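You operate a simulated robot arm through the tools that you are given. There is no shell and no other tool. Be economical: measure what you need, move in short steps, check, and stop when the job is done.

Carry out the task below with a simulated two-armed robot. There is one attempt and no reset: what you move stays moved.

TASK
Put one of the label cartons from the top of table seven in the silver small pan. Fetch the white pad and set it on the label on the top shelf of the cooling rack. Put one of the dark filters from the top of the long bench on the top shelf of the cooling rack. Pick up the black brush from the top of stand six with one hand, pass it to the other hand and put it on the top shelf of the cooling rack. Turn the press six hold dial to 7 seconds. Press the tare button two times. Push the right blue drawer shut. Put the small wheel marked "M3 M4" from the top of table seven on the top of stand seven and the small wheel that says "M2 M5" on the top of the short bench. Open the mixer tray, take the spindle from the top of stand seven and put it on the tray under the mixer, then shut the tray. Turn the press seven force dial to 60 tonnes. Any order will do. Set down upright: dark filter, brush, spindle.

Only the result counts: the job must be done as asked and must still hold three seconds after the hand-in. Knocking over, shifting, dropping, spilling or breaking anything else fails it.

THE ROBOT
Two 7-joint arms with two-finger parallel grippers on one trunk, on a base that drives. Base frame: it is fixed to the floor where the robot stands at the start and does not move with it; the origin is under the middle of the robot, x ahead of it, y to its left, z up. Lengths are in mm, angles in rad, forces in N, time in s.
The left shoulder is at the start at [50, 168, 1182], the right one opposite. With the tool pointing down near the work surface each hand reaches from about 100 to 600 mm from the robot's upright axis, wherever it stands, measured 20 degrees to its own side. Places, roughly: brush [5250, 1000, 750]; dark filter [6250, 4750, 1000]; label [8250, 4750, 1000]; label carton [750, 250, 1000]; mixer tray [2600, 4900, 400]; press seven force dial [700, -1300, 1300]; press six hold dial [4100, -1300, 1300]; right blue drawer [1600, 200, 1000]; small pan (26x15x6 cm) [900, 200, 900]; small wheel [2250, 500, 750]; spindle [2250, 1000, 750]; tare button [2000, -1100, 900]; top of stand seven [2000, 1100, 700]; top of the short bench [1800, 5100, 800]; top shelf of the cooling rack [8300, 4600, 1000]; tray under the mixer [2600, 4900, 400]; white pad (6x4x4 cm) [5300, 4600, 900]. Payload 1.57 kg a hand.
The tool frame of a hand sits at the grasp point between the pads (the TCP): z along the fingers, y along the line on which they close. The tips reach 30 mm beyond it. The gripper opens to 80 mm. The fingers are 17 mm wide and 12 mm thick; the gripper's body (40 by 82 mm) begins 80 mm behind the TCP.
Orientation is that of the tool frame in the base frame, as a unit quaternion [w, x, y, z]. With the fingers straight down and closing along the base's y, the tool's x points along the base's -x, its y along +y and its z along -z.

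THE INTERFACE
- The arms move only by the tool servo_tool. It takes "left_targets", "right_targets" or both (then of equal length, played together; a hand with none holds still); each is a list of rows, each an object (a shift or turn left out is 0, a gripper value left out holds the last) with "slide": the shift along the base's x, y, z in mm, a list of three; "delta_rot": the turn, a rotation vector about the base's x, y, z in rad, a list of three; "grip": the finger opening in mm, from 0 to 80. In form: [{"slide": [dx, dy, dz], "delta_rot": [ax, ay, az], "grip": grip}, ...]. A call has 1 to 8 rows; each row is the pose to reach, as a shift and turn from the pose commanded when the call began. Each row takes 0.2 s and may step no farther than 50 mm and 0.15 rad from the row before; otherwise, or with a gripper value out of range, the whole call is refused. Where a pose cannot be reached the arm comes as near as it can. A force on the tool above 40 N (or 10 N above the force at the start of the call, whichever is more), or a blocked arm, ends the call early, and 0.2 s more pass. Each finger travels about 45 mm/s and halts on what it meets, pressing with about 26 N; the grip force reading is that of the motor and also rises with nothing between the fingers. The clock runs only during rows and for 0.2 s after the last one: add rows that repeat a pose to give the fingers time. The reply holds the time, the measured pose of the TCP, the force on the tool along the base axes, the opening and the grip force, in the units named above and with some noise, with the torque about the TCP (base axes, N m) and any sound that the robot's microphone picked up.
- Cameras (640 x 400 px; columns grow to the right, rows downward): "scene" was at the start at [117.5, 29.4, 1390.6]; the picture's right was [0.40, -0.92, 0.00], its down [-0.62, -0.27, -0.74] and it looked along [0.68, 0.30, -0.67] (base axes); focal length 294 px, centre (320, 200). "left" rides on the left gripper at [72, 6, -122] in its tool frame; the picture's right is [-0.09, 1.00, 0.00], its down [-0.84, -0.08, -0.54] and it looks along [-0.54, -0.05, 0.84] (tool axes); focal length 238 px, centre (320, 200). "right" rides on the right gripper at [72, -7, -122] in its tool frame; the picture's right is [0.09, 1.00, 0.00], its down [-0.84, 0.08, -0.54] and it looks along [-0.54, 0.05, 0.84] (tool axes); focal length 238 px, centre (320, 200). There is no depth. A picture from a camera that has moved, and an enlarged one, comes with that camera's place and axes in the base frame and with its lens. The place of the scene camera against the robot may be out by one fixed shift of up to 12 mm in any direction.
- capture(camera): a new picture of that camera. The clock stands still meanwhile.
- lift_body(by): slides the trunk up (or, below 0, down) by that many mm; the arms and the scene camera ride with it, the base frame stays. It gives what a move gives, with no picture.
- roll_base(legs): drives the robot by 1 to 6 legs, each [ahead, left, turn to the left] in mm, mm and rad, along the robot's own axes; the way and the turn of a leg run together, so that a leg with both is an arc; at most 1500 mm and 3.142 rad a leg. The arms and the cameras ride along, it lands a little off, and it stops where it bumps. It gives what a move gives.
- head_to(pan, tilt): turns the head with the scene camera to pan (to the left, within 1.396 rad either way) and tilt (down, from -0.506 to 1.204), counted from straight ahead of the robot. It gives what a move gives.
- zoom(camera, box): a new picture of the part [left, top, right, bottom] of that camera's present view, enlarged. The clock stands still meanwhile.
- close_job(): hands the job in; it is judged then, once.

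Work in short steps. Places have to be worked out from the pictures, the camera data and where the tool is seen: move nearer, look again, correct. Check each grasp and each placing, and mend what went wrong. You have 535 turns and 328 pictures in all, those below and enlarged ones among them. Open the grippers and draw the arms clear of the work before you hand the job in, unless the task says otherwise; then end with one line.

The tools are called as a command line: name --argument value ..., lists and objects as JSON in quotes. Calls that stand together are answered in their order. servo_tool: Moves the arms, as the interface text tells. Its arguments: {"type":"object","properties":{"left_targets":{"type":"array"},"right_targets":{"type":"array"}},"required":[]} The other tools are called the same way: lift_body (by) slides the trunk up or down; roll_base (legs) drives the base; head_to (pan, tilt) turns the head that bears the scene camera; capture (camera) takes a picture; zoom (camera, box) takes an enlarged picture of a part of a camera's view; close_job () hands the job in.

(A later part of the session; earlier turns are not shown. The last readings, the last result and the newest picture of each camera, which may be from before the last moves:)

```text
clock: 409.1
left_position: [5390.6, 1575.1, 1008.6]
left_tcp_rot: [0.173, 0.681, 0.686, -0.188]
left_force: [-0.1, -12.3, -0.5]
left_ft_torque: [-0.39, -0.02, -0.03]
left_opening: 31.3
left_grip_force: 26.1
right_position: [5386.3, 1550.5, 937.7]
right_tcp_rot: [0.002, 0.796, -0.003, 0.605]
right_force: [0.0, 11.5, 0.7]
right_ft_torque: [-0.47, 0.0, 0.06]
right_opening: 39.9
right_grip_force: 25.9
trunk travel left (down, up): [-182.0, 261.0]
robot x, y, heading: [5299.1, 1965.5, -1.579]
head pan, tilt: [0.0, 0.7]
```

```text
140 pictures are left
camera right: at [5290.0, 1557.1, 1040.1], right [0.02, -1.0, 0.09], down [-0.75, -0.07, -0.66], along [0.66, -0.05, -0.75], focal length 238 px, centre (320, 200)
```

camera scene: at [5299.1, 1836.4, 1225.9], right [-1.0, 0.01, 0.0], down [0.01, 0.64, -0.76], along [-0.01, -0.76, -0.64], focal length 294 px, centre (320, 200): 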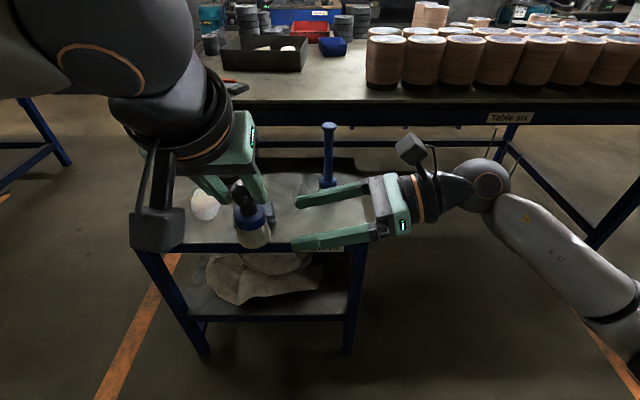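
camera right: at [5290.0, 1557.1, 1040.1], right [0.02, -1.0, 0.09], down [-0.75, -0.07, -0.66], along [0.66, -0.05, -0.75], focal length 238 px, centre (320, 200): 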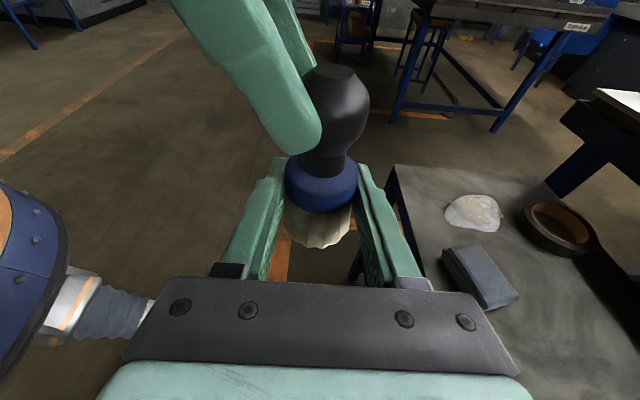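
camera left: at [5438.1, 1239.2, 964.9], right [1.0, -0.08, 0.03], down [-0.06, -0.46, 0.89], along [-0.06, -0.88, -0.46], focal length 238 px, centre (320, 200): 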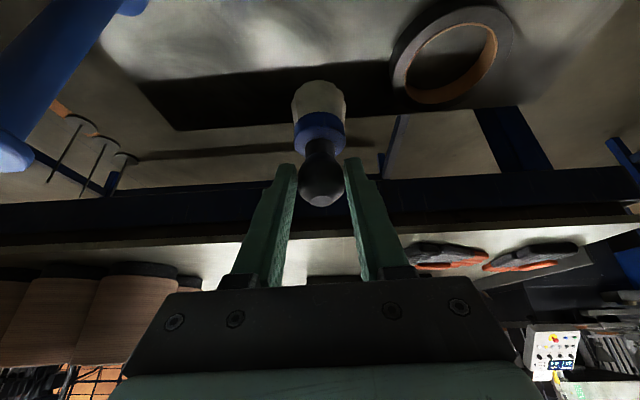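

Both hold it. Release the left and withdraw along its axis.

servo_tool --left_targets '[{"grip": 40}, {"grip": 50}, {"grip": 60}, {"slide": [5, 12, 22]}, {"slide": [10, 25, 45]}, {"slide": [30, 40, 75]}, {"slide": [60, 50, 100]}, {"slide": [90, 60, 120]}]'

capture --camera "right"

capture --camera "scene"

```text
clock: 410.9
left_position: [5480.1, 1636.4, 1129.2]
left_tcp_rot: [0.173, 0.682, 0.686, -0.187]
left_force: [0.1, -0.3, 0.1]
left_ft_torque: [0.0, -0.02, -0.02]
left_opening: 60.1
left_grip_force: 0.0
right_position: [5388.0, 1550.5, 937.2]
right_tcp_rot: [0.002, 0.796, -0.004, 0.606]
right_force: [-0.3, 0.4, -0.2]
right_ft_torque: [0.0, 0.0, 0.02]
right_opening: 39.9
right_grip_force: 26.4
trunk travel left (down, up): [-182.0, 261.0]
robot x, y, heading: [5300.0, 1963.5, -1.581]
head pan, tilt: [0.0, 0.7]
```

```text
139 pictures are left
camera right: at [5289.8, 1556.5, 1040.2], right [0.02, -1.0, 0.09], down [-0.75, -0.07, -0.66], along [0.66, -0.05, -0.74], focal length 238 px, centre (320, 200)
```

right: 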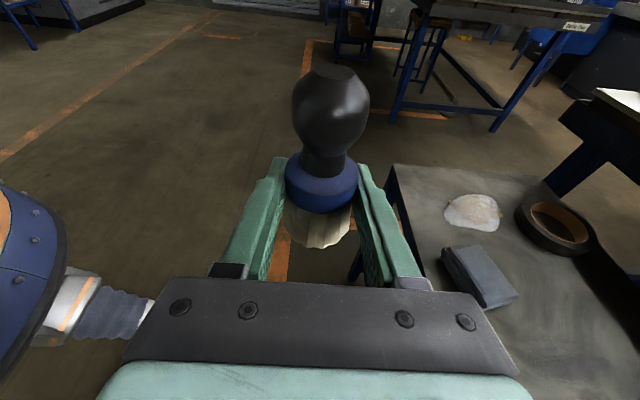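

```text
138 pictures are left
camera scene: at [5299.1, 1836.6, 1225.9], right [-1.0, 0.01, 0.0], down [0.01, 0.64, -0.77], along [-0.01, -0.77, -0.64], focal length 294 px, centre (320, 200)
```

scene: 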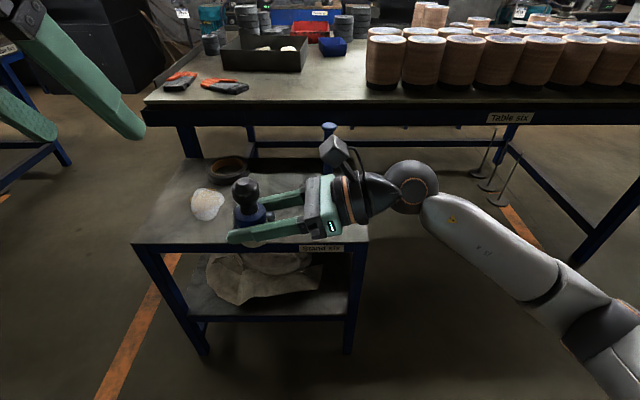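

Hand-over done; the brush is upright in the right hand. I straighten the left hand, turn round and drive to the long bench.

servo_tool --left_targets '[{"slide": [0, 0, 0], "delta_rot": [0.14, 0, 0]}, {"slide": [0, 0, 0], "delta_rot": [0.28, 0, 0]}, {"slide": [0, 0, 0], "delta_rot": [0.42, 0, 0]}, {"slide": [0, 0, 0], "delta_rot": [0.52, 0, 0]}]'

roll_base --legs '[[-150, 0, 0], [0, 0, 1.57], [0, 0, 1.57], [1400, 0, 0]]'

head_to --pan 0.0 --tilt 0.3

capture --camera "scene"

```text
clock: 411.9
left_position: [5478.2, 1635.8, 1127.4]
left_tcp_rot: [-0.008, 0.703, 0.711, -0.004]
left_force: [0.4, 0.1, -0.2]
left_ft_torque: [-0.01, 0.0, -0.03]
left_opening: 60.0
left_grip_force: 0.0
right_position: [5387.2, 1550.1, 937.7]
right_tcp_rot: [0.001, 0.796, -0.003, 0.605]
right_force: [0.4, -0.4, -0.2]
right_ft_torque: [0.0, 0.01, -0.01]
right_opening: 40.3
right_grip_force: 25.9
trunk travel left (down, up): [-182.0, 261.0]
robot x, y, heading: [5298.5, 1967.4, -1.58]
head pan, tilt: [0.0, 0.7]
```

```text
clock: 427.5
left_position: [5139.8, 3844.7, 1129.9]
left_tcp_rot: [-0.005, 0.711, -0.703, 0.008]
left_force: [0.3, -0.1, -0.2]
left_ft_torque: [0.01, -0.02, 0.0]
left_opening: 60.0
left_grip_force: 0.1
right_position: [5231.7, 3928.7, 936.8]
right_tcp_rot: [-0.605, 0.004, 0.796, 0.002]
right_force: [-0.9, -0.1, 0.3]
right_ft_torque: [0.01, 0.02, 0.01]
right_opening: 39.9
right_grip_force: 26.1
trunk travel left (down, up): [-182.0, 261.0]
robot x, y, heading: [5315.4, 3510.1, 1.565]
head pan, tilt: [0.0, 0.7]
```

```text
clock: 428.4
left_position: [5138.7, 3843.2, 1128.3]
left_tcp_rot: [-0.005, 0.71, -0.704, 0.008]
left_force: [-0.3, 0.5, -0.6]
left_ft_torque: [0.01, 0.01, -0.01]
left_opening: 60.0
left_grip_force: 0.0
right_position: [5231.8, 3928.4, 938.5]
right_tcp_rot: [-0.606, 0.005, 0.796, 0.003]
right_force: [-0.6, -0.1, -0.2]
right_ft_torque: [0.02, 0.0, 0.0]
right_opening: 39.9
right_grip_force: 26.0
trunk travel left (down, up): [-182.0, 261.0]
robot x, y, heading: [5319.8, 3513.2, 1.563]
head pan, tilt: [0.0, 0.3]
```

```text
137 pictures are left
camera scene: at [5321.7, 3643.4, 1261.9], right [1.0, -0.01, 0.0], down [0.0, -0.3, -0.95], along [0.01, 0.95, -0.3], focal length 294 px, centre (320, 200)
```

scene: 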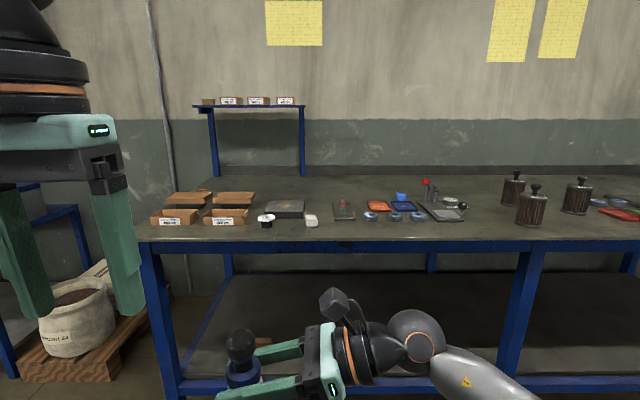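

zoom --camera "scene" --box '[140, 170, 340, 250]'

zoom --camera "scene" --box '[320, 160, 640, 250]'

```text
3.20 times, centred on (240, 210) of scene
camera zoom: at [5321.7, 3643.4, 1261.9], right [1.0, -0.01, 0.0], down [0.0, -0.3, -0.95], along [0.01, 0.95, -0.3], focal length 941 px, centre (576, 168)
```

zoom: 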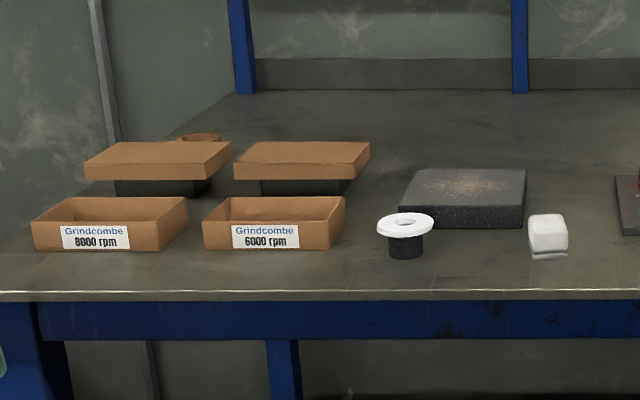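

```text
2.00 times, centred on (480, 205) of scene
camera zoom: at [5321.7, 3643.4, 1261.9], right [1.0, -0.01, 0.0], down [0.0, -0.3, -0.95], along [0.01, 0.95, -0.3], focal length 588 px, centre (0, 190)
```

zoom: 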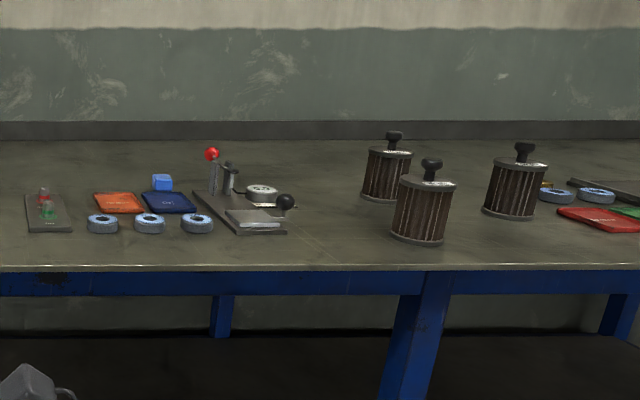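

White pad ≈[5302,4576]; dark filters near x≈6085+. I move the brush hand aside and up, then drive up to the pad.

servo_tool --right_targets '[{"slide": [35, -20, 20]}, {"slide": [70, -40, 40]}, {"slide": [105, -60, 60]}, {"slide": [140, -80, 80]}, {"slide": [170, -90, 100]}]'

roll_base --legs '[[0, -130, 0], [610, 0, 0]]'

head_to --pan 0.2 --tilt 0.7

capture --camera "scene"

capture --camera "left"

```text
clock: 429.6
left_position: [5140.3, 3843.5, 1127.9]
left_tcp_rot: [-0.005, 0.711, -0.704, 0.008]
left_force: [0.9, 0.0, 0.6]
left_ft_torque: [0.01, 0.01, 0.04]
left_opening: 60.2
left_grip_force: 0.0
right_position: [5402.2, 3838.7, 1037.4]
right_tcp_rot: [-0.604, 0.004, 0.797, 0.002]
right_force: [0.5, -1.1, -0.2]
right_ft_torque: [0.0, 0.01, 0.01]
right_opening: 39.8
right_grip_force: 25.9
trunk travel left (down, up): [-182.0, 261.0]
robot x, y, heading: [5318.1, 3511.8, 1.56]
head pan, tilt: [0.0, 0.3]
```

```text
clock: 434.4
left_position: [5274.2, 4454.0, 1128.9]
left_tcp_rot: [-0.004, 0.712, -0.703, 0.007]
left_force: [0.3, 0.8, 0.3]
left_ft_torque: [-0.02, 0.03, 0.0]
left_opening: 60.0
left_grip_force: 0.0
right_position: [5535.8, 4449.1, 1037.9]
right_tcp_rot: [-0.605, 0.005, 0.796, 0.002]
right_force: [0.2, 0.2, -0.4]
right_ft_torque: [0.02, 0.02, 0.03]
right_opening: 39.7
right_grip_force: 26.3
trunk travel left (down, up): [-182.0, 261.0]
robot x, y, heading: [5447.2, 4121.7, 1.563]
head pan, tilt: [0.0, 0.3]
```

```text
clock: 435.3
left_position: [5274.4, 4454.5, 1129.3]
left_tcp_rot: [-0.005, 0.711, -0.703, 0.007]
left_force: [-0.2, 0.5, -0.3]
left_ft_torque: [0.01, 0.04, 0.02]
left_opening: 59.8
left_grip_force: 0.2
right_position: [5535.4, 4450.1, 1038.5]
right_tcp_rot: [-0.606, 0.003, 0.795, 0.001]
right_force: [0.5, 0.9, -0.3]
right_ft_torque: [-0.02, 0.02, -0.01]
right_opening: 39.9
right_grip_force: 25.7
trunk travel left (down, up): [-182.0, 261.0]
robot x, y, heading: [5452.8, 4125.7, 1.563]
head pan, tilt: [0.201, 0.7]
```

```text
134 pictures are left
camera scene: at [5439.1, 4244.1, 1225.9], right [0.98, 0.19, 0.0], down [0.12, -0.63, -0.77], along [-0.15, 0.75, -0.64], focal length 294 px, centre (320, 200)
```

scene: 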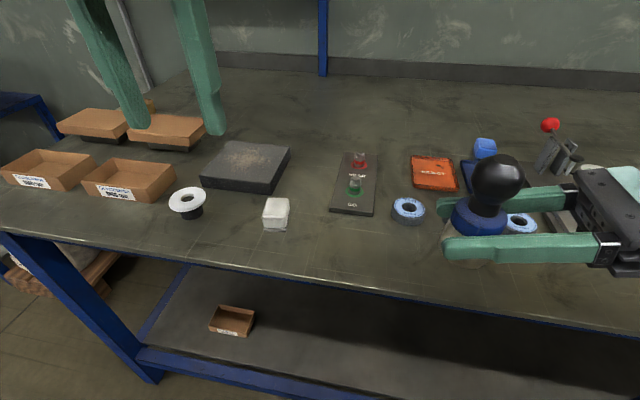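

```text
133 pictures are left
camera left: at [5266.0, 4382.1, 1250.8], right [-1.0, 0.08, -0.02], down [0.06, 0.84, 0.54], along [0.06, 0.54, -0.84], focal length 238 px, centre (320, 200)
```

left: 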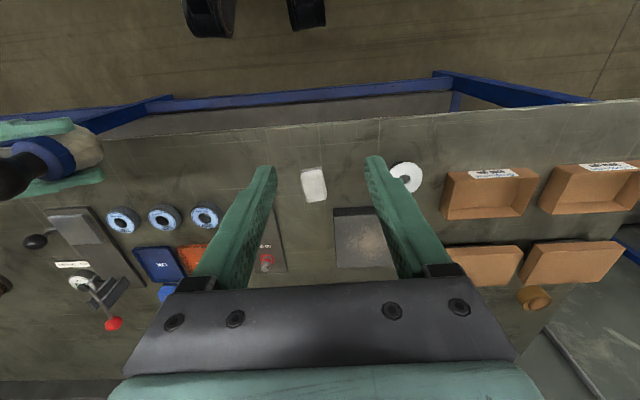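

Pad ≈[5297,4582]. Move the left hand over it.

servo_tool --left_targets '[{"slide": [6, 30, -30], "grip": 76}, {"slide": [12, 62, -60]}, {"slide": [18, 94, -90]}, {"slide": [22, 126, -120]}, {"slide": [22, 127, -140]}]'

capture --camera "left"

```text
clock: 436.5
left_position: [5294.9, 4580.9, 987.4]
left_tcp_rot: [-0.004, 0.711, -0.703, 0.007]
left_force: [-0.6, 0.1, -0.4]
left_ft_torque: [0.01, 0.01, -0.01]
left_opening: 76.0
left_grip_force: 0.2
right_position: [5536.3, 4449.8, 1037.5]
right_tcp_rot: [-0.605, 0.004, 0.796, 0.002]
right_force: [0.4, -0.3, -1.0]
right_ft_torque: [0.0, -0.03, -0.03]
right_opening: 40.2
right_grip_force: 25.4
trunk travel left (down, up): [-182.0, 261.0]
robot x, y, heading: [5455.1, 4125.1, 1.559]
head pan, tilt: [0.201, 0.7]
```

```text
132 pictures are left
camera left: at [5287.7, 4509.0, 1110.1], right [-1.0, 0.08, -0.02], down [0.06, 0.84, 0.54], along [0.06, 0.54, -0.84], focal length 238 px, centre (320, 200)
```

left: 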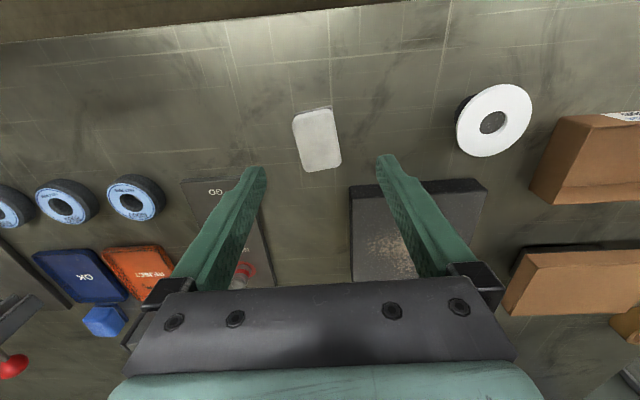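

Pad centre [5300,4581], slightly rotated. Descend with a small yaw and grasp.

servo_tool --left_targets '[{"slide": [5, 0, -35], "delta_rot": [0, 0, 0.1]}, {"slide": [5, 0, -70], "delta_rot": [0, 0, 0.1]}, {"slide": [5, 0, -86], "delta_rot": [0, 0, 0.1]}]'

capture --camera "left"

```text
clock: 437.3
left_position: [5302.2, 4581.3, 903.2]
left_tcp_rot: [-0.005, 0.746, -0.666, 0.007]
left_force: [0.1, 0.5, -0.1]
left_ft_torque: [0.02, 0.01, -0.01]
left_opening: 76.0
left_grip_force: 0.1
right_position: [5536.1, 4449.4, 1036.7]
right_tcp_rot: [-0.605, 0.004, 0.796, 0.002]
right_force: [0.1, -0.9, 0.1]
right_ft_torque: [0.0, 0.0, 0.02]
right_opening: 40.3
right_grip_force: 26.2
trunk travel left (down, up): [-182.0, 261.0]
robot x, y, heading: [5453.2, 4126.4, 1.561]
head pan, tilt: [0.201, 0.7]
```

```text
131 pictures are left
camera left: at [5300.6, 4509.0, 1024.5], right [-1.0, -0.02, -0.02], down [-0.03, 0.84, 0.54], along [0.0, 0.54, -0.84], focal length 238 px, centre (320, 200)
```

left: 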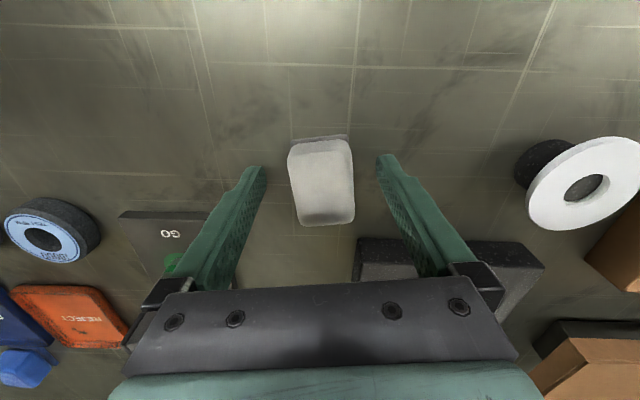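

Close on the pad.

servo_tool --left_targets '[{"slide": [0, 0, -5], "grip": 60}, {"slide": [0, 0, -5], "grip": 45}, {"slide": [0, 0, -5], "grip": 30}, {"slide": [0, 0, -5], "grip": 25}, {"slide": [0, 0, -5], "grip": 25}]'

servo_tool --left_targets '[{"slide": [0, 0, 40]}, {"slide": [0, -10, 80]}, {"slide": [0, -40, 110]}, {"slide": [0, -80, 130]}]'

capture --camera "left"

```text
clock: 438.4
left_position: [5297.5, 4581.5, 900.0]
left_tcp_rot: [-0.003, 0.747, -0.664, 0.001]
left_force: [-2.4, -0.7, 7.2]
left_ft_torque: [-0.04, 0.16, 0.03]
left_opening: 37.7
left_grip_force: 7.1
right_position: [5536.1, 4449.6, 1037.1]
right_tcp_rot: [-0.605, 0.003, 0.796, 0.001]
right_force: [0.0, 0.8, -0.8]
right_ft_torque: [-0.01, 0.0, 0.02]
right_opening: 39.8
right_grip_force: 25.4
trunk travel left (down, up): [-182.0, 261.0]
robot x, y, heading: [5451.0, 4125.1, 1.57]
head pan, tilt: [0.201, 0.7]
stopped in row 5 (left hand): the force on the tool passed its limit at 42 N (the readings are from after the stop); the commanded pose is now the measured one
```

```text
clock: 439.4
left_position: [5296.6, 4501.7, 1030.5]
left_tcp_rot: [-0.003, 0.747, -0.665, 0.002]
left_force: [0.4, 0.0, 0.0]
left_ft_torque: [0.01, 0.02, -0.04]
left_opening: 37.5
left_grip_force: 26.1
right_position: [5535.1, 4449.8, 1038.1]
right_tcp_rot: [-0.605, 0.004, 0.796, 0.002]
right_force: [-0.2, -0.1, -0.1]
right_ft_torque: [0.0, 0.01, 0.04]
right_opening: 39.9
right_grip_force: 26.0
trunk travel left (down, up): [-182.0, 261.0]
robot x, y, heading: [5452.4, 4127.5, 1.563]
head pan, tilt: [0.201, 0.7]
```

```text
130 pictures are left
camera left: at [5296.9, 4429.2, 1151.1], right [-1.0, -0.02, -0.01], down [-0.02, 0.84, 0.54], along [-0.01, 0.54, -0.84], focal length 238 px, centre (320, 200)
```

left: 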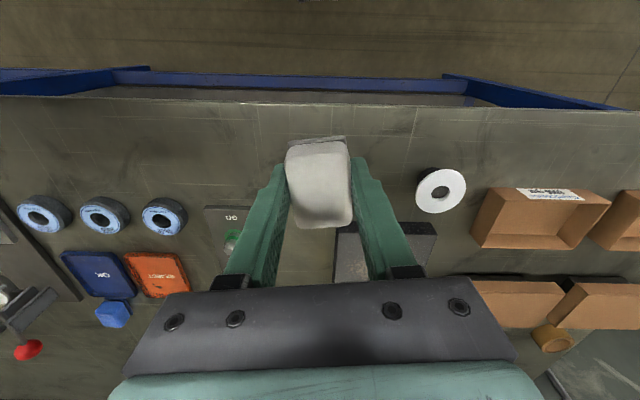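

Pad held. I back off and drive along +x to the cooling rack.

roll_base --legs '[[-450, 0, 0], [0, -1450, 0], [0, -1150, 0]]'

head_to --pan -0.2 --tilt 0.35

capture --camera "scene"

```text
clock: 464.7
left_position: [7898.2, 4054.4, 1028.7]
left_tcp_rot: [-0.003, 0.753, -0.658, 0.002]
left_force: [-0.2, -0.7, -0.4]
left_ft_torque: [0.02, 0.03, -0.03]
left_opening: 37.0
left_grip_force: 26.1
right_position: [8138.9, 4007.0, 1038.2]
right_tcp_rot: [-0.605, -0.004, 0.796, -0.004]
right_force: [-0.5, 0.2, -1.4]
right_ft_torque: [0.01, 0.02, 0.04]
right_opening: 39.7
right_grip_force: 26.1
trunk travel left (down, up): [-182.0, 261.0]
robot x, y, heading: [8065.2, 3677.3, 1.581]
head pan, tilt: [0.201, 0.7]
```

```text
clock: 465.5
left_position: [7898.9, 4053.1, 1029.6]
left_tcp_rot: [-0.003, 0.753, -0.658, 0.002]
left_force: [-0.4, -0.6, -0.7]
left_ft_torque: [-0.03, 0.02, 0.02]
left_opening: 37.0
left_grip_force: 25.7
right_position: [8138.4, 4006.6, 1036.9]
right_tcp_rot: [-0.605, -0.005, 0.796, -0.005]
right_force: [0.1, 0.5, -1.6]
right_ft_torque: [0.0, -0.02, -0.03]
right_opening: 39.8
right_grip_force: 26.2
trunk travel left (down, up): [-182.0, 261.0]
robot x, y, heading: [8065.7, 3678.7, 1.583]
head pan, tilt: [-0.201, 0.351]
```

```text
129 pictures are left
camera scene: at [8081.8, 3807.2, 1257.2], right [0.98, -0.19, 0.0], down [-0.06, -0.34, -0.94], along [0.18, 0.92, -0.34], focal length 294 px, centre (320, 200)
```

scene: 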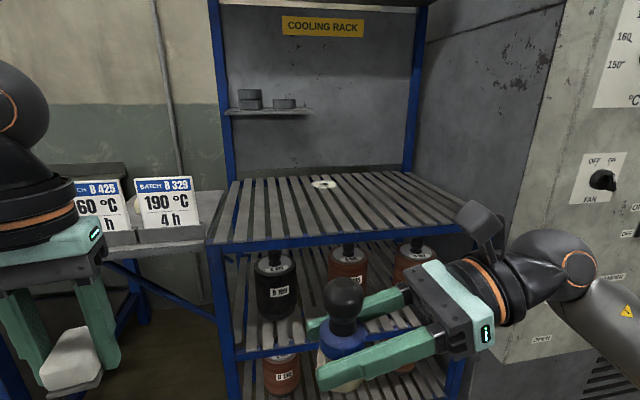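

zoom --camera "scene" --box '[200, 150, 470, 260]'

```text
2.37 times, centred on (335, 205) of scene
camera zoom: at [8081.8, 3807.2, 1257.2], right [0.98, -0.19, 0.0], down [-0.06, -0.34, -0.94], along [0.18, 0.92, -0.34], focal length 697 px, centre (284, 188)
```

zoom: 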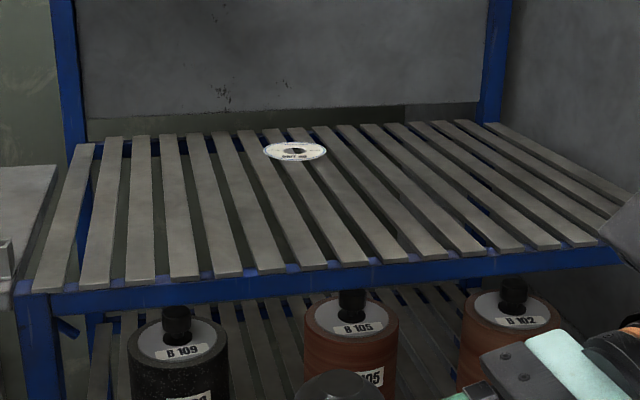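

The label is a white paper disc near the back of the slatted shelf. I look at the lower part of the rack to judge how near I can drive.

head_to --pan -0.15 --tilt 0.85

capture --camera "scene"

```text
clock: 466.5
left_position: [7898.4, 4055.2, 1028.8]
left_tcp_rot: [-0.003, 0.753, -0.658, 0.002]
left_force: [0.5, -0.3, -0.9]
left_ft_torque: [0.02, 0.03, 0.04]
left_opening: 36.9
left_grip_force: 26.1
right_position: [8140.1, 4006.7, 1037.0]
right_tcp_rot: [-0.605, -0.003, 0.796, -0.004]
right_force: [-0.1, 0.6, -0.8]
right_ft_torque: [0.02, 0.0, -0.02]
right_opening: 39.8
right_grip_force: 26.4
trunk travel left (down, up): [-182.0, 261.0]
robot x, y, heading: [8062.5, 3680.5, 1.579]
head pan, tilt: [-0.15, 0.85]
```

```text
127 pictures are left
camera scene: at [8075.1, 3793.2, 1213.7], right [0.99, -0.14, 0.0], down [-0.1, -0.74, -0.66], along [0.09, 0.65, -0.75], focal length 294 px, centre (320, 200)
```

scene: 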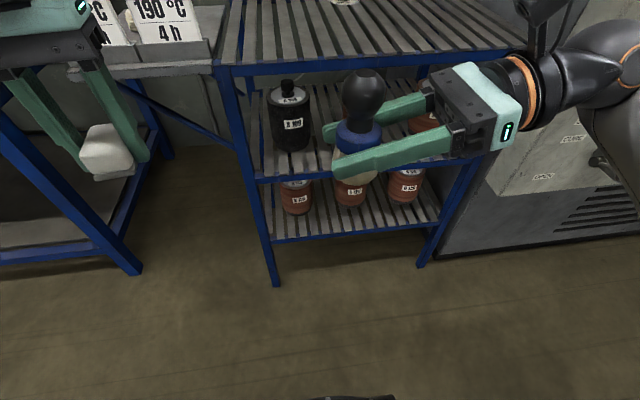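

Rack front y≈4385, top shelf z≈955, label ≈[8289,4780]. First place the brush near the front with the right hand. I pull the left hand back and drive in.

servo_tool --left_targets '[{"slide": [15, -30, 20]}, {"slide": [30, -60, 40]}, {"slide": [45, -90, 50]}, {"slide": [55, -120, 60]}]' --right_targets '[{"slide": [0, 0, 15]}, {"slide": [0, 0, 30]}, {"slide": [0, 0, 30]}, {"slide": [0, 0, 30]}]'

roll_base --legs '[[390, -20, -0.01]]'

head_to --pan -0.15 --tilt 0.6

capture --camera "scene"

capture --camera "right"

```text
clock: 467.5
left_position: [7954.4, 3933.7, 1090.0]
left_tcp_rot: [-0.002, 0.753, -0.658, 0.004]
left_force: [-0.1, 0.1, -0.3]
left_ft_torque: [0.02, 0.0, -0.03]
left_opening: 37.2
left_grip_force: 26.1
right_position: [8138.3, 4006.7, 1068.1]
right_tcp_rot: [-0.605, -0.003, 0.796, -0.003]
right_force: [0.3, -0.2, -0.3]
right_ft_torque: [-0.01, 0.0, 0.0]
right_opening: 39.6
right_grip_force: 26.1
trunk travel left (down, up): [-182.0, 261.0]
robot x, y, heading: [8064.0, 3678.8, 1.578]
head pan, tilt: [-0.15, 0.85]
```

```text
clock: 469.9
left_position: [7974.0, 4326.3, 1089.8]
left_tcp_rot: [-0.003, 0.751, -0.661, 0.003]
left_force: [1.3, -0.2, 0.0]
left_ft_torque: [-0.01, -0.04, 0.04]
left_opening: 37.1
left_grip_force: 25.9
right_position: [8156.0, 4398.1, 1067.4]
right_tcp_rot: [-0.605, -0.001, 0.796, -0.002]
right_force: [0.9, -0.9, -0.4]
right_ft_torque: [0.01, -0.02, 0.03]
right_opening: 40.0
right_grip_force: 25.9
trunk travel left (down, up): [-182.0, 261.0]
robot x, y, heading: [8081.4, 4070.5, 1.576]
head pan, tilt: [-0.15, 0.85]
```

```text
clock: 470.7
left_position: [7974.4, 4327.2, 1090.8]
left_tcp_rot: [-0.003, 0.751, -0.661, 0.004]
left_force: [1.0, 0.0, 0.0]
left_ft_torque: [0.01, -0.01, 0.0]
left_opening: 36.9
left_grip_force: 25.9
right_position: [8157.8, 4397.7, 1067.2]
right_tcp_rot: [-0.605, 0.0, 0.796, -0.001]
right_force: [0.5, -0.1, -0.3]
right_ft_torque: [0.0, 0.02, -0.02]
right_opening: 39.7
right_grip_force: 26.4
trunk travel left (down, up): [-182.0, 261.0]
robot x, y, heading: [8080.7, 4072.8, 1.576]
head pan, tilt: [-0.15, 0.6]
```

```text
126 pictures are left
camera scene: at [8094.3, 4195.5, 1234.4], right [0.99, -0.15, 0.0], down [-0.08, -0.56, -0.82], along [0.12, 0.82, -0.57], focal length 294 px, centre (320, 200)
```

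scene: 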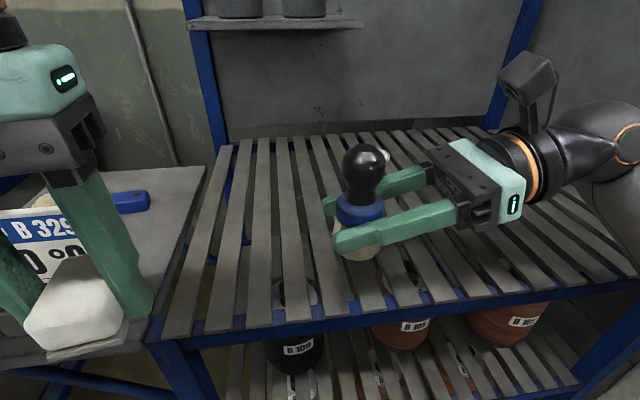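

```text
125 pictures are left
camera right: at [8256.9, 4390.2, 1170.4], right [-0.03, 1.0, 0.09], down [0.75, 0.08, -0.66], along [-0.67, 0.05, -0.75], focal length 238 px, centre (320, 200)
```

right: 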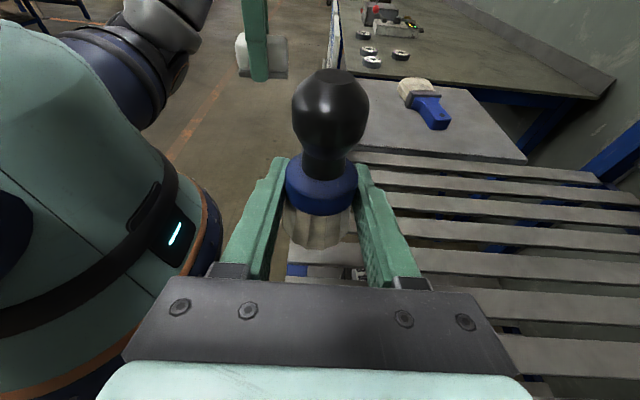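

Brush is over the slats. I move it to ≈[8115,4480] and then lower.

servo_tool --right_targets '[{"slide": [-14, 30, -10]}, {"slide": [-28, 60, -25]}, {"slide": [-42, 84, -45]}, {"slide": [-42, 84, -60]}]'

zoom --camera "scene" --box '[180, 120, 520, 340]'

```text
clock: 471.9
left_position: [7963.6, 4313.0, 1091.8]
left_tcp_rot: [-0.014, 0.747, -0.664, 0.003]
left_force: [0.5, 0.2, -0.5]
left_ft_torque: [-0.01, -0.01, 0.0]
left_opening: 37.2
left_grip_force: 25.6
right_position: [8155.9, 4481.7, 1045.6]
right_tcp_rot: [-0.578, 0.011, 0.811, 0.09]
right_force: [0.4, 0.4, -0.8]
right_ft_torque: [0.02, -0.04, 0.02]
right_opening: 39.9
right_grip_force: 25.8
trunk travel left (down, up): [-182.0, 261.0]
robot x, y, heading: [8079.8, 4068.6, 1.565]
head pan, tilt: [-0.15, 0.6]
stopped in row 4 (right hand): the arm was blocked; the commanded pose is now the measured one
```

```text
1.82 times, centred on (350, 230) of scene
camera zoom: at [8082.4, 4175.8, 1235.3], right [0.99, -0.16, 0.01], down [-0.08, -0.54, -0.84], along [0.14, 0.83, -0.55], focal length 535 px, centre (266, 146)
```

zoom: 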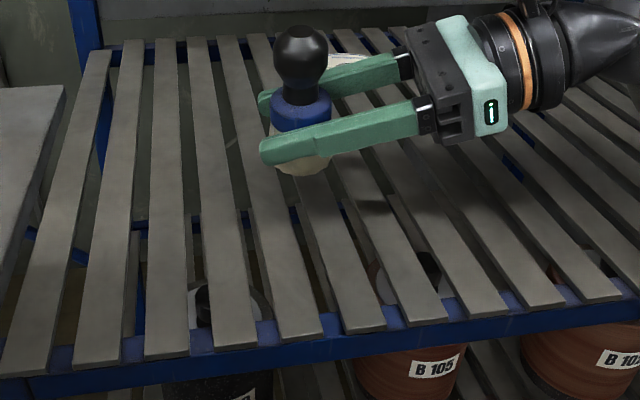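

The right arm touched something. I back the hand off a little and look to the right.

servo_tool --right_targets '[{"slide": [0, -30, 10]}, {"slide": [0, -60, 20]}]'

head_to --pan -0.8 --tilt 0.45

capture --camera "scene"

```text
clock: 472.5
left_position: [7975.9, 4329.5, 1088.7]
left_tcp_rot: [-0.003, 0.749, -0.662, 0.004]
left_force: [-0.6, 0.7, -0.9]
left_ft_torque: [0.04, -0.03, -0.01]
left_opening: 37.3
left_grip_force: 26.1
right_position: [8160.7, 4443.4, 1045.9]
right_tcp_rot: [-0.584, 0.024, 0.809, 0.065]
right_force: [-0.5, -0.5, -1.1]
right_ft_torque: [0.02, -0.03, -0.08]
right_opening: 39.7
right_grip_force: 26.4
trunk travel left (down, up): [-182.0, 261.0]
robot x, y, heading: [8080.7, 4074.6, 1.574]
head pan, tilt: [-0.15, 0.6]
```

```text
clock: 473.5
left_position: [7973.2, 4331.4, 1089.4]
left_tcp_rot: [-0.002, 0.753, -0.657, 0.003]
left_force: [4.9, 68.9, 4.2]
left_ft_torque: [-9.79, 0.75, 0.53]
left_opening: 37.1
left_grip_force: 25.6
right_position: [8161.5, 4442.6, 1050.0]
right_tcp_rot: [-0.584, 0.021, 0.808, 0.069]
right_force: [-0.1, 0.2, -1.2]
right_ft_torque: [0.0, -0.02, -0.03]
right_opening: 40.1
right_grip_force: 25.7
trunk travel left (down, up): [-182.0, 261.0]
robot x, y, heading: [8079.9, 4068.4, 1.572]
head pan, tilt: [-0.799, 0.45]
```

```text
123 pictures are left
camera scene: at [8113.5, 4193.5, 1244.5], right [0.94, -0.35, 0.0], down [-0.16, -0.44, -0.88], along [0.31, 0.83, -0.47], focal length 294 px, centre (320, 200)
```

scene: 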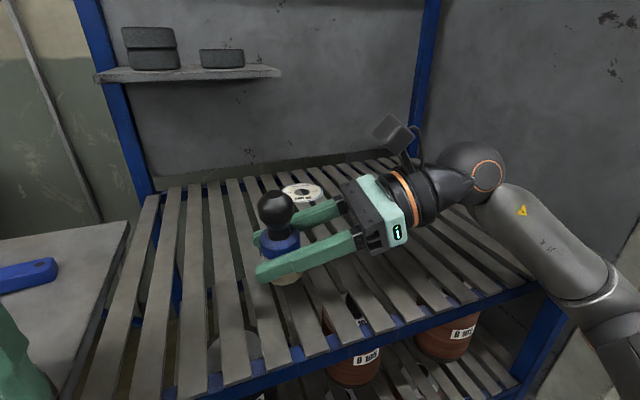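

My right forearm grazed the shelf's front corner (elbow low), and the head touched the left hand. I turn the head back, raise the trunk so the elbow is higher, and restore the tool orientation.

head_to --pan -0.1 --tilt 0.6

servo_tool --right_targets '[{"slide": [0, -20, 10], "delta_rot": [-0.037, 0.025, 0.058]}, {"slide": [0, -40, 20], "delta_rot": [-0.074, 0.049, 0.117]}]'

lift_body --by 150

capture --camera "scene"

capture --camera "right"

```text
clock: 474.6
left_position: [7974.8, 4327.0, 1088.6]
left_tcp_rot: [-0.003, 0.748, -0.664, 0.002]
left_force: [0.2, 0.3, -0.3]
left_ft_torque: [0.02, 0.03, 0.02]
left_opening: 37.1
left_grip_force: 25.8
right_position: [8160.6, 4442.2, 1049.5]
right_tcp_rot: [-0.584, 0.021, 0.808, 0.068]
right_force: [-0.7, 0.6, -0.8]
right_ft_torque: [-0.02, -0.03, 0.02]
right_opening: 39.5
right_grip_force: 25.8
trunk travel left (down, up): [-182.0, 261.0]
robot x, y, heading: [8082.7, 4068.0, 1.57]
head pan, tilt: [-0.099, 0.6]
```

```text
clock: 475.2
left_position: [7974.7, 4328.1, 1090.3]
left_tcp_rot: [-0.003, 0.749, -0.663, 0.003]
left_force: [0.5, 1.7, -0.5]
left_ft_torque: [0.01, -0.04, 0.03]
left_opening: 37.1
left_grip_force: 26.1
right_position: [8161.2, 4400.7, 1071.0]
right_tcp_rot: [-0.606, -0.002, 0.796, 0.004]
right_force: [0.8, 0.4, -1.2]
right_ft_torque: [-0.02, 0.01, 0.01]
right_opening: 40.0
right_grip_force: 26.4
trunk travel left (down, up): [-182.0, 261.0]
robot x, y, heading: [8079.2, 4072.1, 1.571]
head pan, tilt: [-0.099, 0.6]
```

```text
clock: 476.9
left_position: [7974.9, 4327.9, 1239.5]
left_tcp_rot: [-0.003, 0.749, -0.663, 0.003]
left_force: [-0.6, 0.7, -0.4]
left_ft_torque: [-0.01, 0.04, -0.02]
left_opening: 36.8
left_grip_force: 26.3
right_position: [8160.5, 4400.2, 1220.3]
right_tcp_rot: [-0.606, -0.003, 0.795, 0.003]
right_force: [-0.3, 0.3, -0.8]
right_ft_torque: [0.0, 0.0, -0.01]
right_opening: 40.0
right_grip_force: 25.2
trunk travel left (down, up): [-332.0, 111.0]
robot x, y, heading: [8085.3, 4071.7, 1.572]
head pan, tilt: [-0.099, 0.6]
```

```text
122 pictures are left
camera scene: at [8090.6, 4196.2, 1384.4], right [0.99, -0.1, 0.0], down [-0.06, -0.56, -0.82], along [0.08, 0.82, -0.57], focal length 294 px, centre (320, 200)
```

scene: 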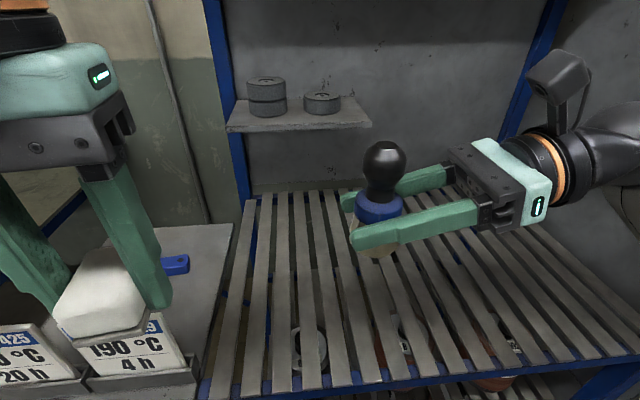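

```text
121 pictures are left
camera right: at [8260.4, 4391.4, 1322.4], right [-0.02, 0.99, 0.1], down [0.75, 0.08, -0.66], along [-0.67, 0.06, -0.74], focal length 238 px, centre (320, 200)
```

right: 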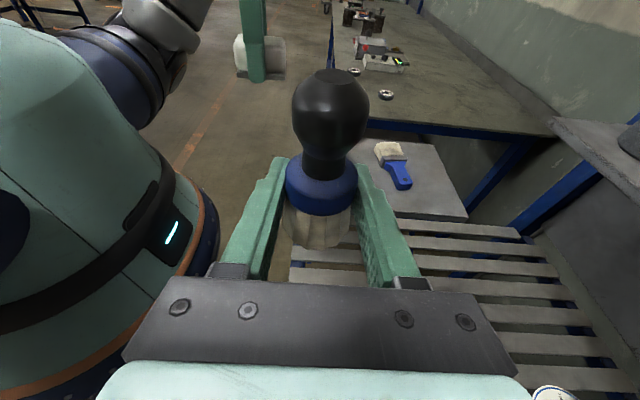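

Brush is still well held. I lower it again with the higher trunk, checking the forearm.

servo_tool --right_targets '[{"slide": [-10, 25, -30]}, {"slide": [-20, 50, -60]}, {"slide": [-30, 75, -90]}, {"slide": [-35, 85, -130]}, {"slide": [-35, 85, -165]}]'

capture --camera "scene"

```text
clock: 478.1
left_position: [7975.4, 4329.0, 1239.7]
left_tcp_rot: [-0.003, 0.749, -0.662, 0.003]
left_force: [0.0, -0.5, -0.2]
left_ft_torque: [-0.01, -0.02, 0.0]
left_opening: 36.9
left_grip_force: 26.5
right_position: [8125.1, 4487.0, 1053.2]
right_tcp_rot: [-0.606, -0.003, 0.796, 0.005]
right_force: [-0.8, 0.2, -1.2]
right_ft_torque: [0.02, -0.01, 0.01]
right_opening: 39.6
right_grip_force: 26.1
trunk travel left (down, up): [-332.0, 111.0]
robot x, y, heading: [8079.6, 4074.9, 1.569]
head pan, tilt: [-0.099, 0.6]
```

```text
120 pictures are left
camera scene: at [8090.7, 4196.1, 1384.5], right [0.99, -0.1, 0.0], down [-0.06, -0.56, -0.82], along [0.08, 0.82, -0.57], focal length 294 px, centre (320, 200)
```

scene: 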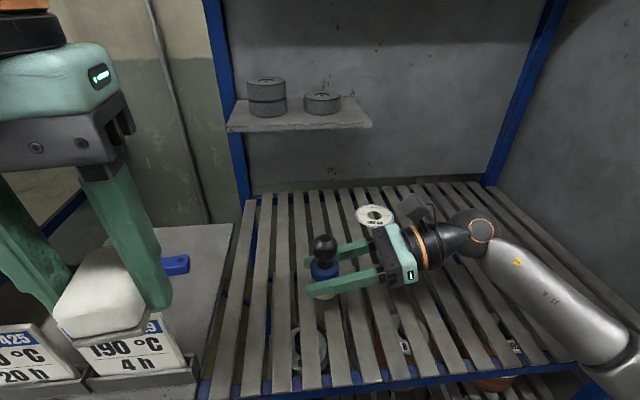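

Good clearance now. Lower gently to contact.

servo_tool --right_targets '[{"slide": [0, 0, -20]}, {"slide": [0, 0, -40]}, {"slide": [0, 0, -52]}, {"slide": [0, 0, -58]}, {"slide": [0, 0, -64]}, {"slide": [0, 0, -70]}]'

capture --camera "scene"

```text
clock: 479.6
left_position: [7973.8, 4326.3, 1240.2]
left_tcp_rot: [-0.004, 0.749, -0.663, 0.002]
left_force: [0.3, -0.6, 0.2]
left_ft_torque: [0.02, -0.02, 0.01]
left_opening: 37.1
left_grip_force: 26.5
right_position: [8125.6, 4485.0, 992.6]
right_tcp_rot: [-0.61, -0.004, 0.792, 0.008]
right_force: [0.7, 2.0, 31.7]
right_ft_torque: [-0.17, 0.08, -0.04]
right_opening: 40.9
right_grip_force: 25.7
trunk travel left (down, up): [-332.0, 111.0]
robot x, y, heading: [8079.6, 4073.3, 1.57]
head pan, tilt: [-0.099, 0.6]
```

```text
119 pictures are left
camera scene: at [8090.4, 4193.9, 1385.3], right [0.99, -0.1, 0.0], down [-0.06, -0.56, -0.83], along [0.08, 0.82, -0.56], focal length 294 px, centre (320, 200)
```

scene: 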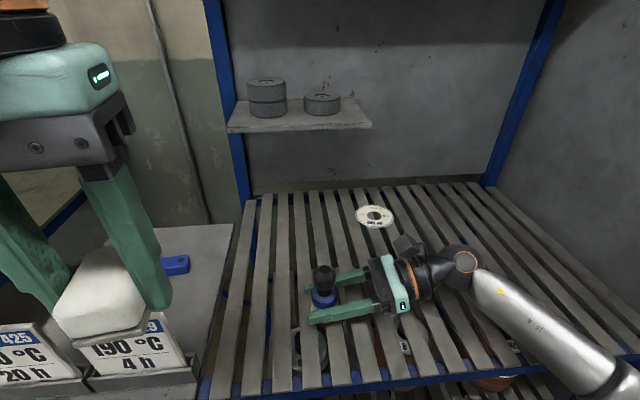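

Seated. Relieve, open, and withdraw sideways.

servo_tool --right_targets '[{"slide": [0, 0, 6], "grip": 42}, {"slide": [0, 0, 6], "grip": 52}, {"slide": [0, 0, 6], "grip": 64}, {"slide": [0, 0, 6], "grip": 70}]'

capture --camera "right"

```text
clock: 480.6
left_position: [7974.2, 4328.2, 1240.3]
left_tcp_rot: [-0.003, 0.749, -0.663, 0.003]
left_force: [-0.3, 0.2, -0.1]
left_ft_torque: [-0.03, 0.0, 0.0]
left_opening: 37.2
left_grip_force: 26.0
right_position: [8126.3, 4487.1, 990.1]
right_tcp_rot: [-0.605, -0.003, 0.796, 0.004]
right_force: [0.5, -0.5, -0.9]
right_ft_torque: [0.02, 0.01, -0.03]
right_opening: 70.3
right_grip_force: 0.0
trunk travel left (down, up): [-332.0, 111.0]
robot x, y, heading: [8077.8, 4068.7, 1.569]
head pan, tilt: [-0.099, 0.6]
```

```text
118 pictures are left
camera right: at [8225.4, 4476.4, 1093.3], right [-0.02, 0.99, 0.1], down [0.75, 0.08, -0.66], along [-0.67, 0.06, -0.74], focal length 238 px, centre (320, 200)
```

right: 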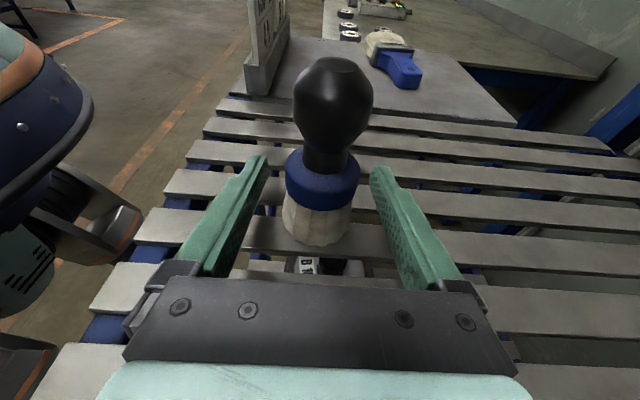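

The brush stands on the slats. Withdraw.

servo_tool --right_targets '[{"slide": [30, 0, 9]}, {"slide": [62, 0, 18]}, {"slide": [90, 0, 40]}, {"slide": [95, -20, 80]}, {"slide": [95, -50, 115]}, {"slide": [95, -85, 145]}, {"slide": [90, -120, 170]}, {"slide": [80, -150, 190]}]'

capture --camera "scene"

```text
clock: 482.4
left_position: [7974.7, 4327.4, 1240.1]
left_tcp_rot: [-0.004, 0.749, -0.663, 0.003]
left_force: [-0.5, 1.3, -0.6]
left_ft_torque: [0.01, -0.01, 0.01]
left_opening: 37.1
left_grip_force: 26.0
right_position: [8205.4, 4335.5, 1179.4]
right_tcp_rot: [-0.606, -0.002, 0.796, 0.004]
right_force: [0.1, -0.5, -0.6]
right_ft_torque: [0.01, 0.03, -0.03]
right_opening: 69.9
right_grip_force: 0.0
trunk travel left (down, up): [-332.0, 111.0]
robot x, y, heading: [8081.8, 4070.6, 1.569]
head pan, tilt: [-0.099, 0.6]
```

```text
117 pictures are left
camera scene: at [8090.4, 4195.8, 1384.5], right [0.99, -0.1, 0.0], down [-0.06, -0.56, -0.83], along [0.08, 0.82, -0.56], focal length 294 px, centre (320, 200)
```

scene: 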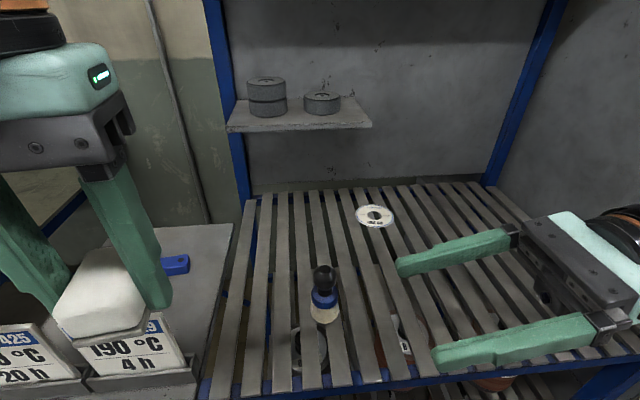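

Brush placed; label ≈[8277,4740]. The pad must go deep: plan — set the pad down near the front with the left hand, then regrip it with the right tool tilted forward. First back off and restore the right hand orientation.

roll_base --legs '[[-300, 0, 0]]'

servo_tool --right_targets '[{"slide": [10, 0, 0], "delta_rot": [0, -0.14, 0]}, {"slide": [20, 0, 0], "delta_rot": [0, -0.28, 0]}, {"slide": [30, 0, 0], "delta_rot": [0, -0.42, 0]}, {"slide": [40, 0, 0], "delta_rot": [0, -0.56, 0]}, {"slide": [50, 0, 0], "delta_rot": [0, -0.7, 0]}, {"slide": [60, 0, 0], "delta_rot": [0, -0.84, 0]}, {"slide": [60, 0, 0], "delta_rot": [0, -0.98, 0]}, {"slide": [60, 0, 0], "delta_rot": [0, -1.12, 0]}]'

servo_tool --right_targets '[{"slide": [0, 0, 0], "delta_rot": [0, -0.14, 0]}, {"slide": [0, 0, 0], "delta_rot": [0, -0.18, 0]}]'

servo_tool --right_targets '[{"delta_rot": [0, 0, 0.14]}, {"delta_rot": [0, 0, 0.28]}, {"delta_rot": [0, 0, 0.42]}, {"delta_rot": [0, 0, 0.56]}, {"delta_rot": [0, 0, 0.7]}, {"delta_rot": [0, 0, 0.84]}, {"delta_rot": [0, 0, 0.98]}, {"delta_rot": [0, 0, 1.12]}]'

servo_tool --right_targets '[{"delta_rot": [0, 0, 0.14]}, {"delta_rot": [0, 0, 0.28]}, {"delta_rot": [0, 0, 0.42]}, {"delta_rot": [0, 0, 0.45]}]'

```text
clock: 484.4
left_position: [7975.4, 4031.0, 1241.3]
left_tcp_rot: [-0.003, 0.749, -0.663, 0.002]
left_force: [0.3, 0.0, -0.2]
left_ft_torque: [0.02, -0.01, -0.02]
left_opening: 37.1
left_grip_force: 25.8
right_position: [8205.0, 4037.3, 1180.7]
right_tcp_rot: [-0.606, -0.002, 0.796, 0.004]
right_force: [-0.2, -0.7, 0.2]
right_ft_torque: [0.03, 0.01, 0.02]
right_opening: 69.8
right_grip_force: 0.1
trunk travel left (down, up): [-332.0, 111.0]
robot x, y, heading: [8082.0, 3777.2, 1.567]
head pan, tilt: [-0.099, 0.6]
```

```text
clock: 486.2
left_position: [7974.1, 4030.3, 1239.5]
left_tcp_rot: [-0.003, 0.748, -0.663, 0.003]
left_force: [0.2, 0.1, 0.0]
left_ft_torque: [0.02, 0.0, 0.0]
left_opening: 36.8
left_grip_force: 25.7
right_position: [8265.2, 4037.6, 1179.8]
right_tcp_rot: [-0.089, -0.005, 0.996, 0.003]
right_force: [0.5, -0.4, 0.7]
right_ft_torque: [0.0, -0.01, 0.01]
right_opening: 70.1
right_grip_force: 0.1
trunk travel left (down, up): [-332.0, 111.0]
robot x, y, heading: [8080.3, 3772.7, 1.567]
head pan, tilt: [-0.099, 0.6]
```

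```text
clock: 486.8
left_position: [7974.9, 4031.2, 1240.5]
left_tcp_rot: [-0.003, 0.748, -0.663, 0.003]
left_force: [0.0, 0.1, -0.7]
left_ft_torque: [-0.03, 0.04, -0.04]
left_opening: 37.2
left_grip_force: 26.3
right_position: [8265.5, 4039.1, 1180.6]
right_tcp_rot: [0.0, -0.004, 1.0, 0.002]
right_force: [-0.6, 0.3, 0.4]
right_ft_torque: [-0.02, -0.03, 0.04]
right_opening: 70.0
right_grip_force: 0.1
trunk travel left (down, up): [-332.0, 111.0]
robot x, y, heading: [8082.3, 3773.6, 1.564]
head pan, tilt: [-0.099, 0.6]
```

```text
clock: 488.6
left_position: [7974.4, 4030.9, 1240.1]
left_tcp_rot: [-0.003, 0.748, -0.664, 0.003]
left_force: [-0.2, -0.1, 0.2]
left_ft_torque: [-0.03, -0.05, 0.03]
left_opening: 37.1
left_grip_force: 26.2
right_position: [8265.2, 4037.6, 1180.1]
right_tcp_rot: [-0.002, -0.536, 0.844, 0.001]
right_force: [0.0, -0.1, -0.1]
right_ft_torque: [-0.01, -0.04, -0.03]
right_opening: 70.2
right_grip_force: 0.0
trunk travel left (down, up): [-332.0, 111.0]
robot x, y, heading: [8081.0, 3774.2, 1.571]
head pan, tilt: [-0.099, 0.6]
```

```text
clock: 489.6
left_position: [7974.7, 4030.3, 1239.5]
left_tcp_rot: [-0.003, 0.749, -0.663, 0.003]
left_force: [0.3, -0.1, -0.2]
left_ft_torque: [0.0, 0.01, -0.02]
left_opening: 37.1
left_grip_force: 26.1
right_position: [8266.0, 4038.1, 1180.8]
right_tcp_rot: [0.003, 0.71, -0.704, -0.001]
right_force: [0.4, -0.1, -0.2]
right_ft_torque: [-0.03, -0.02, 0.01]
right_opening: 70.1
right_grip_force: 0.1
trunk travel left (down, up): [-332.0, 111.0]
robot x, y, heading: [8080.9, 3773.7, 1.568]
head pan, tilt: [-0.099, 0.6]
```

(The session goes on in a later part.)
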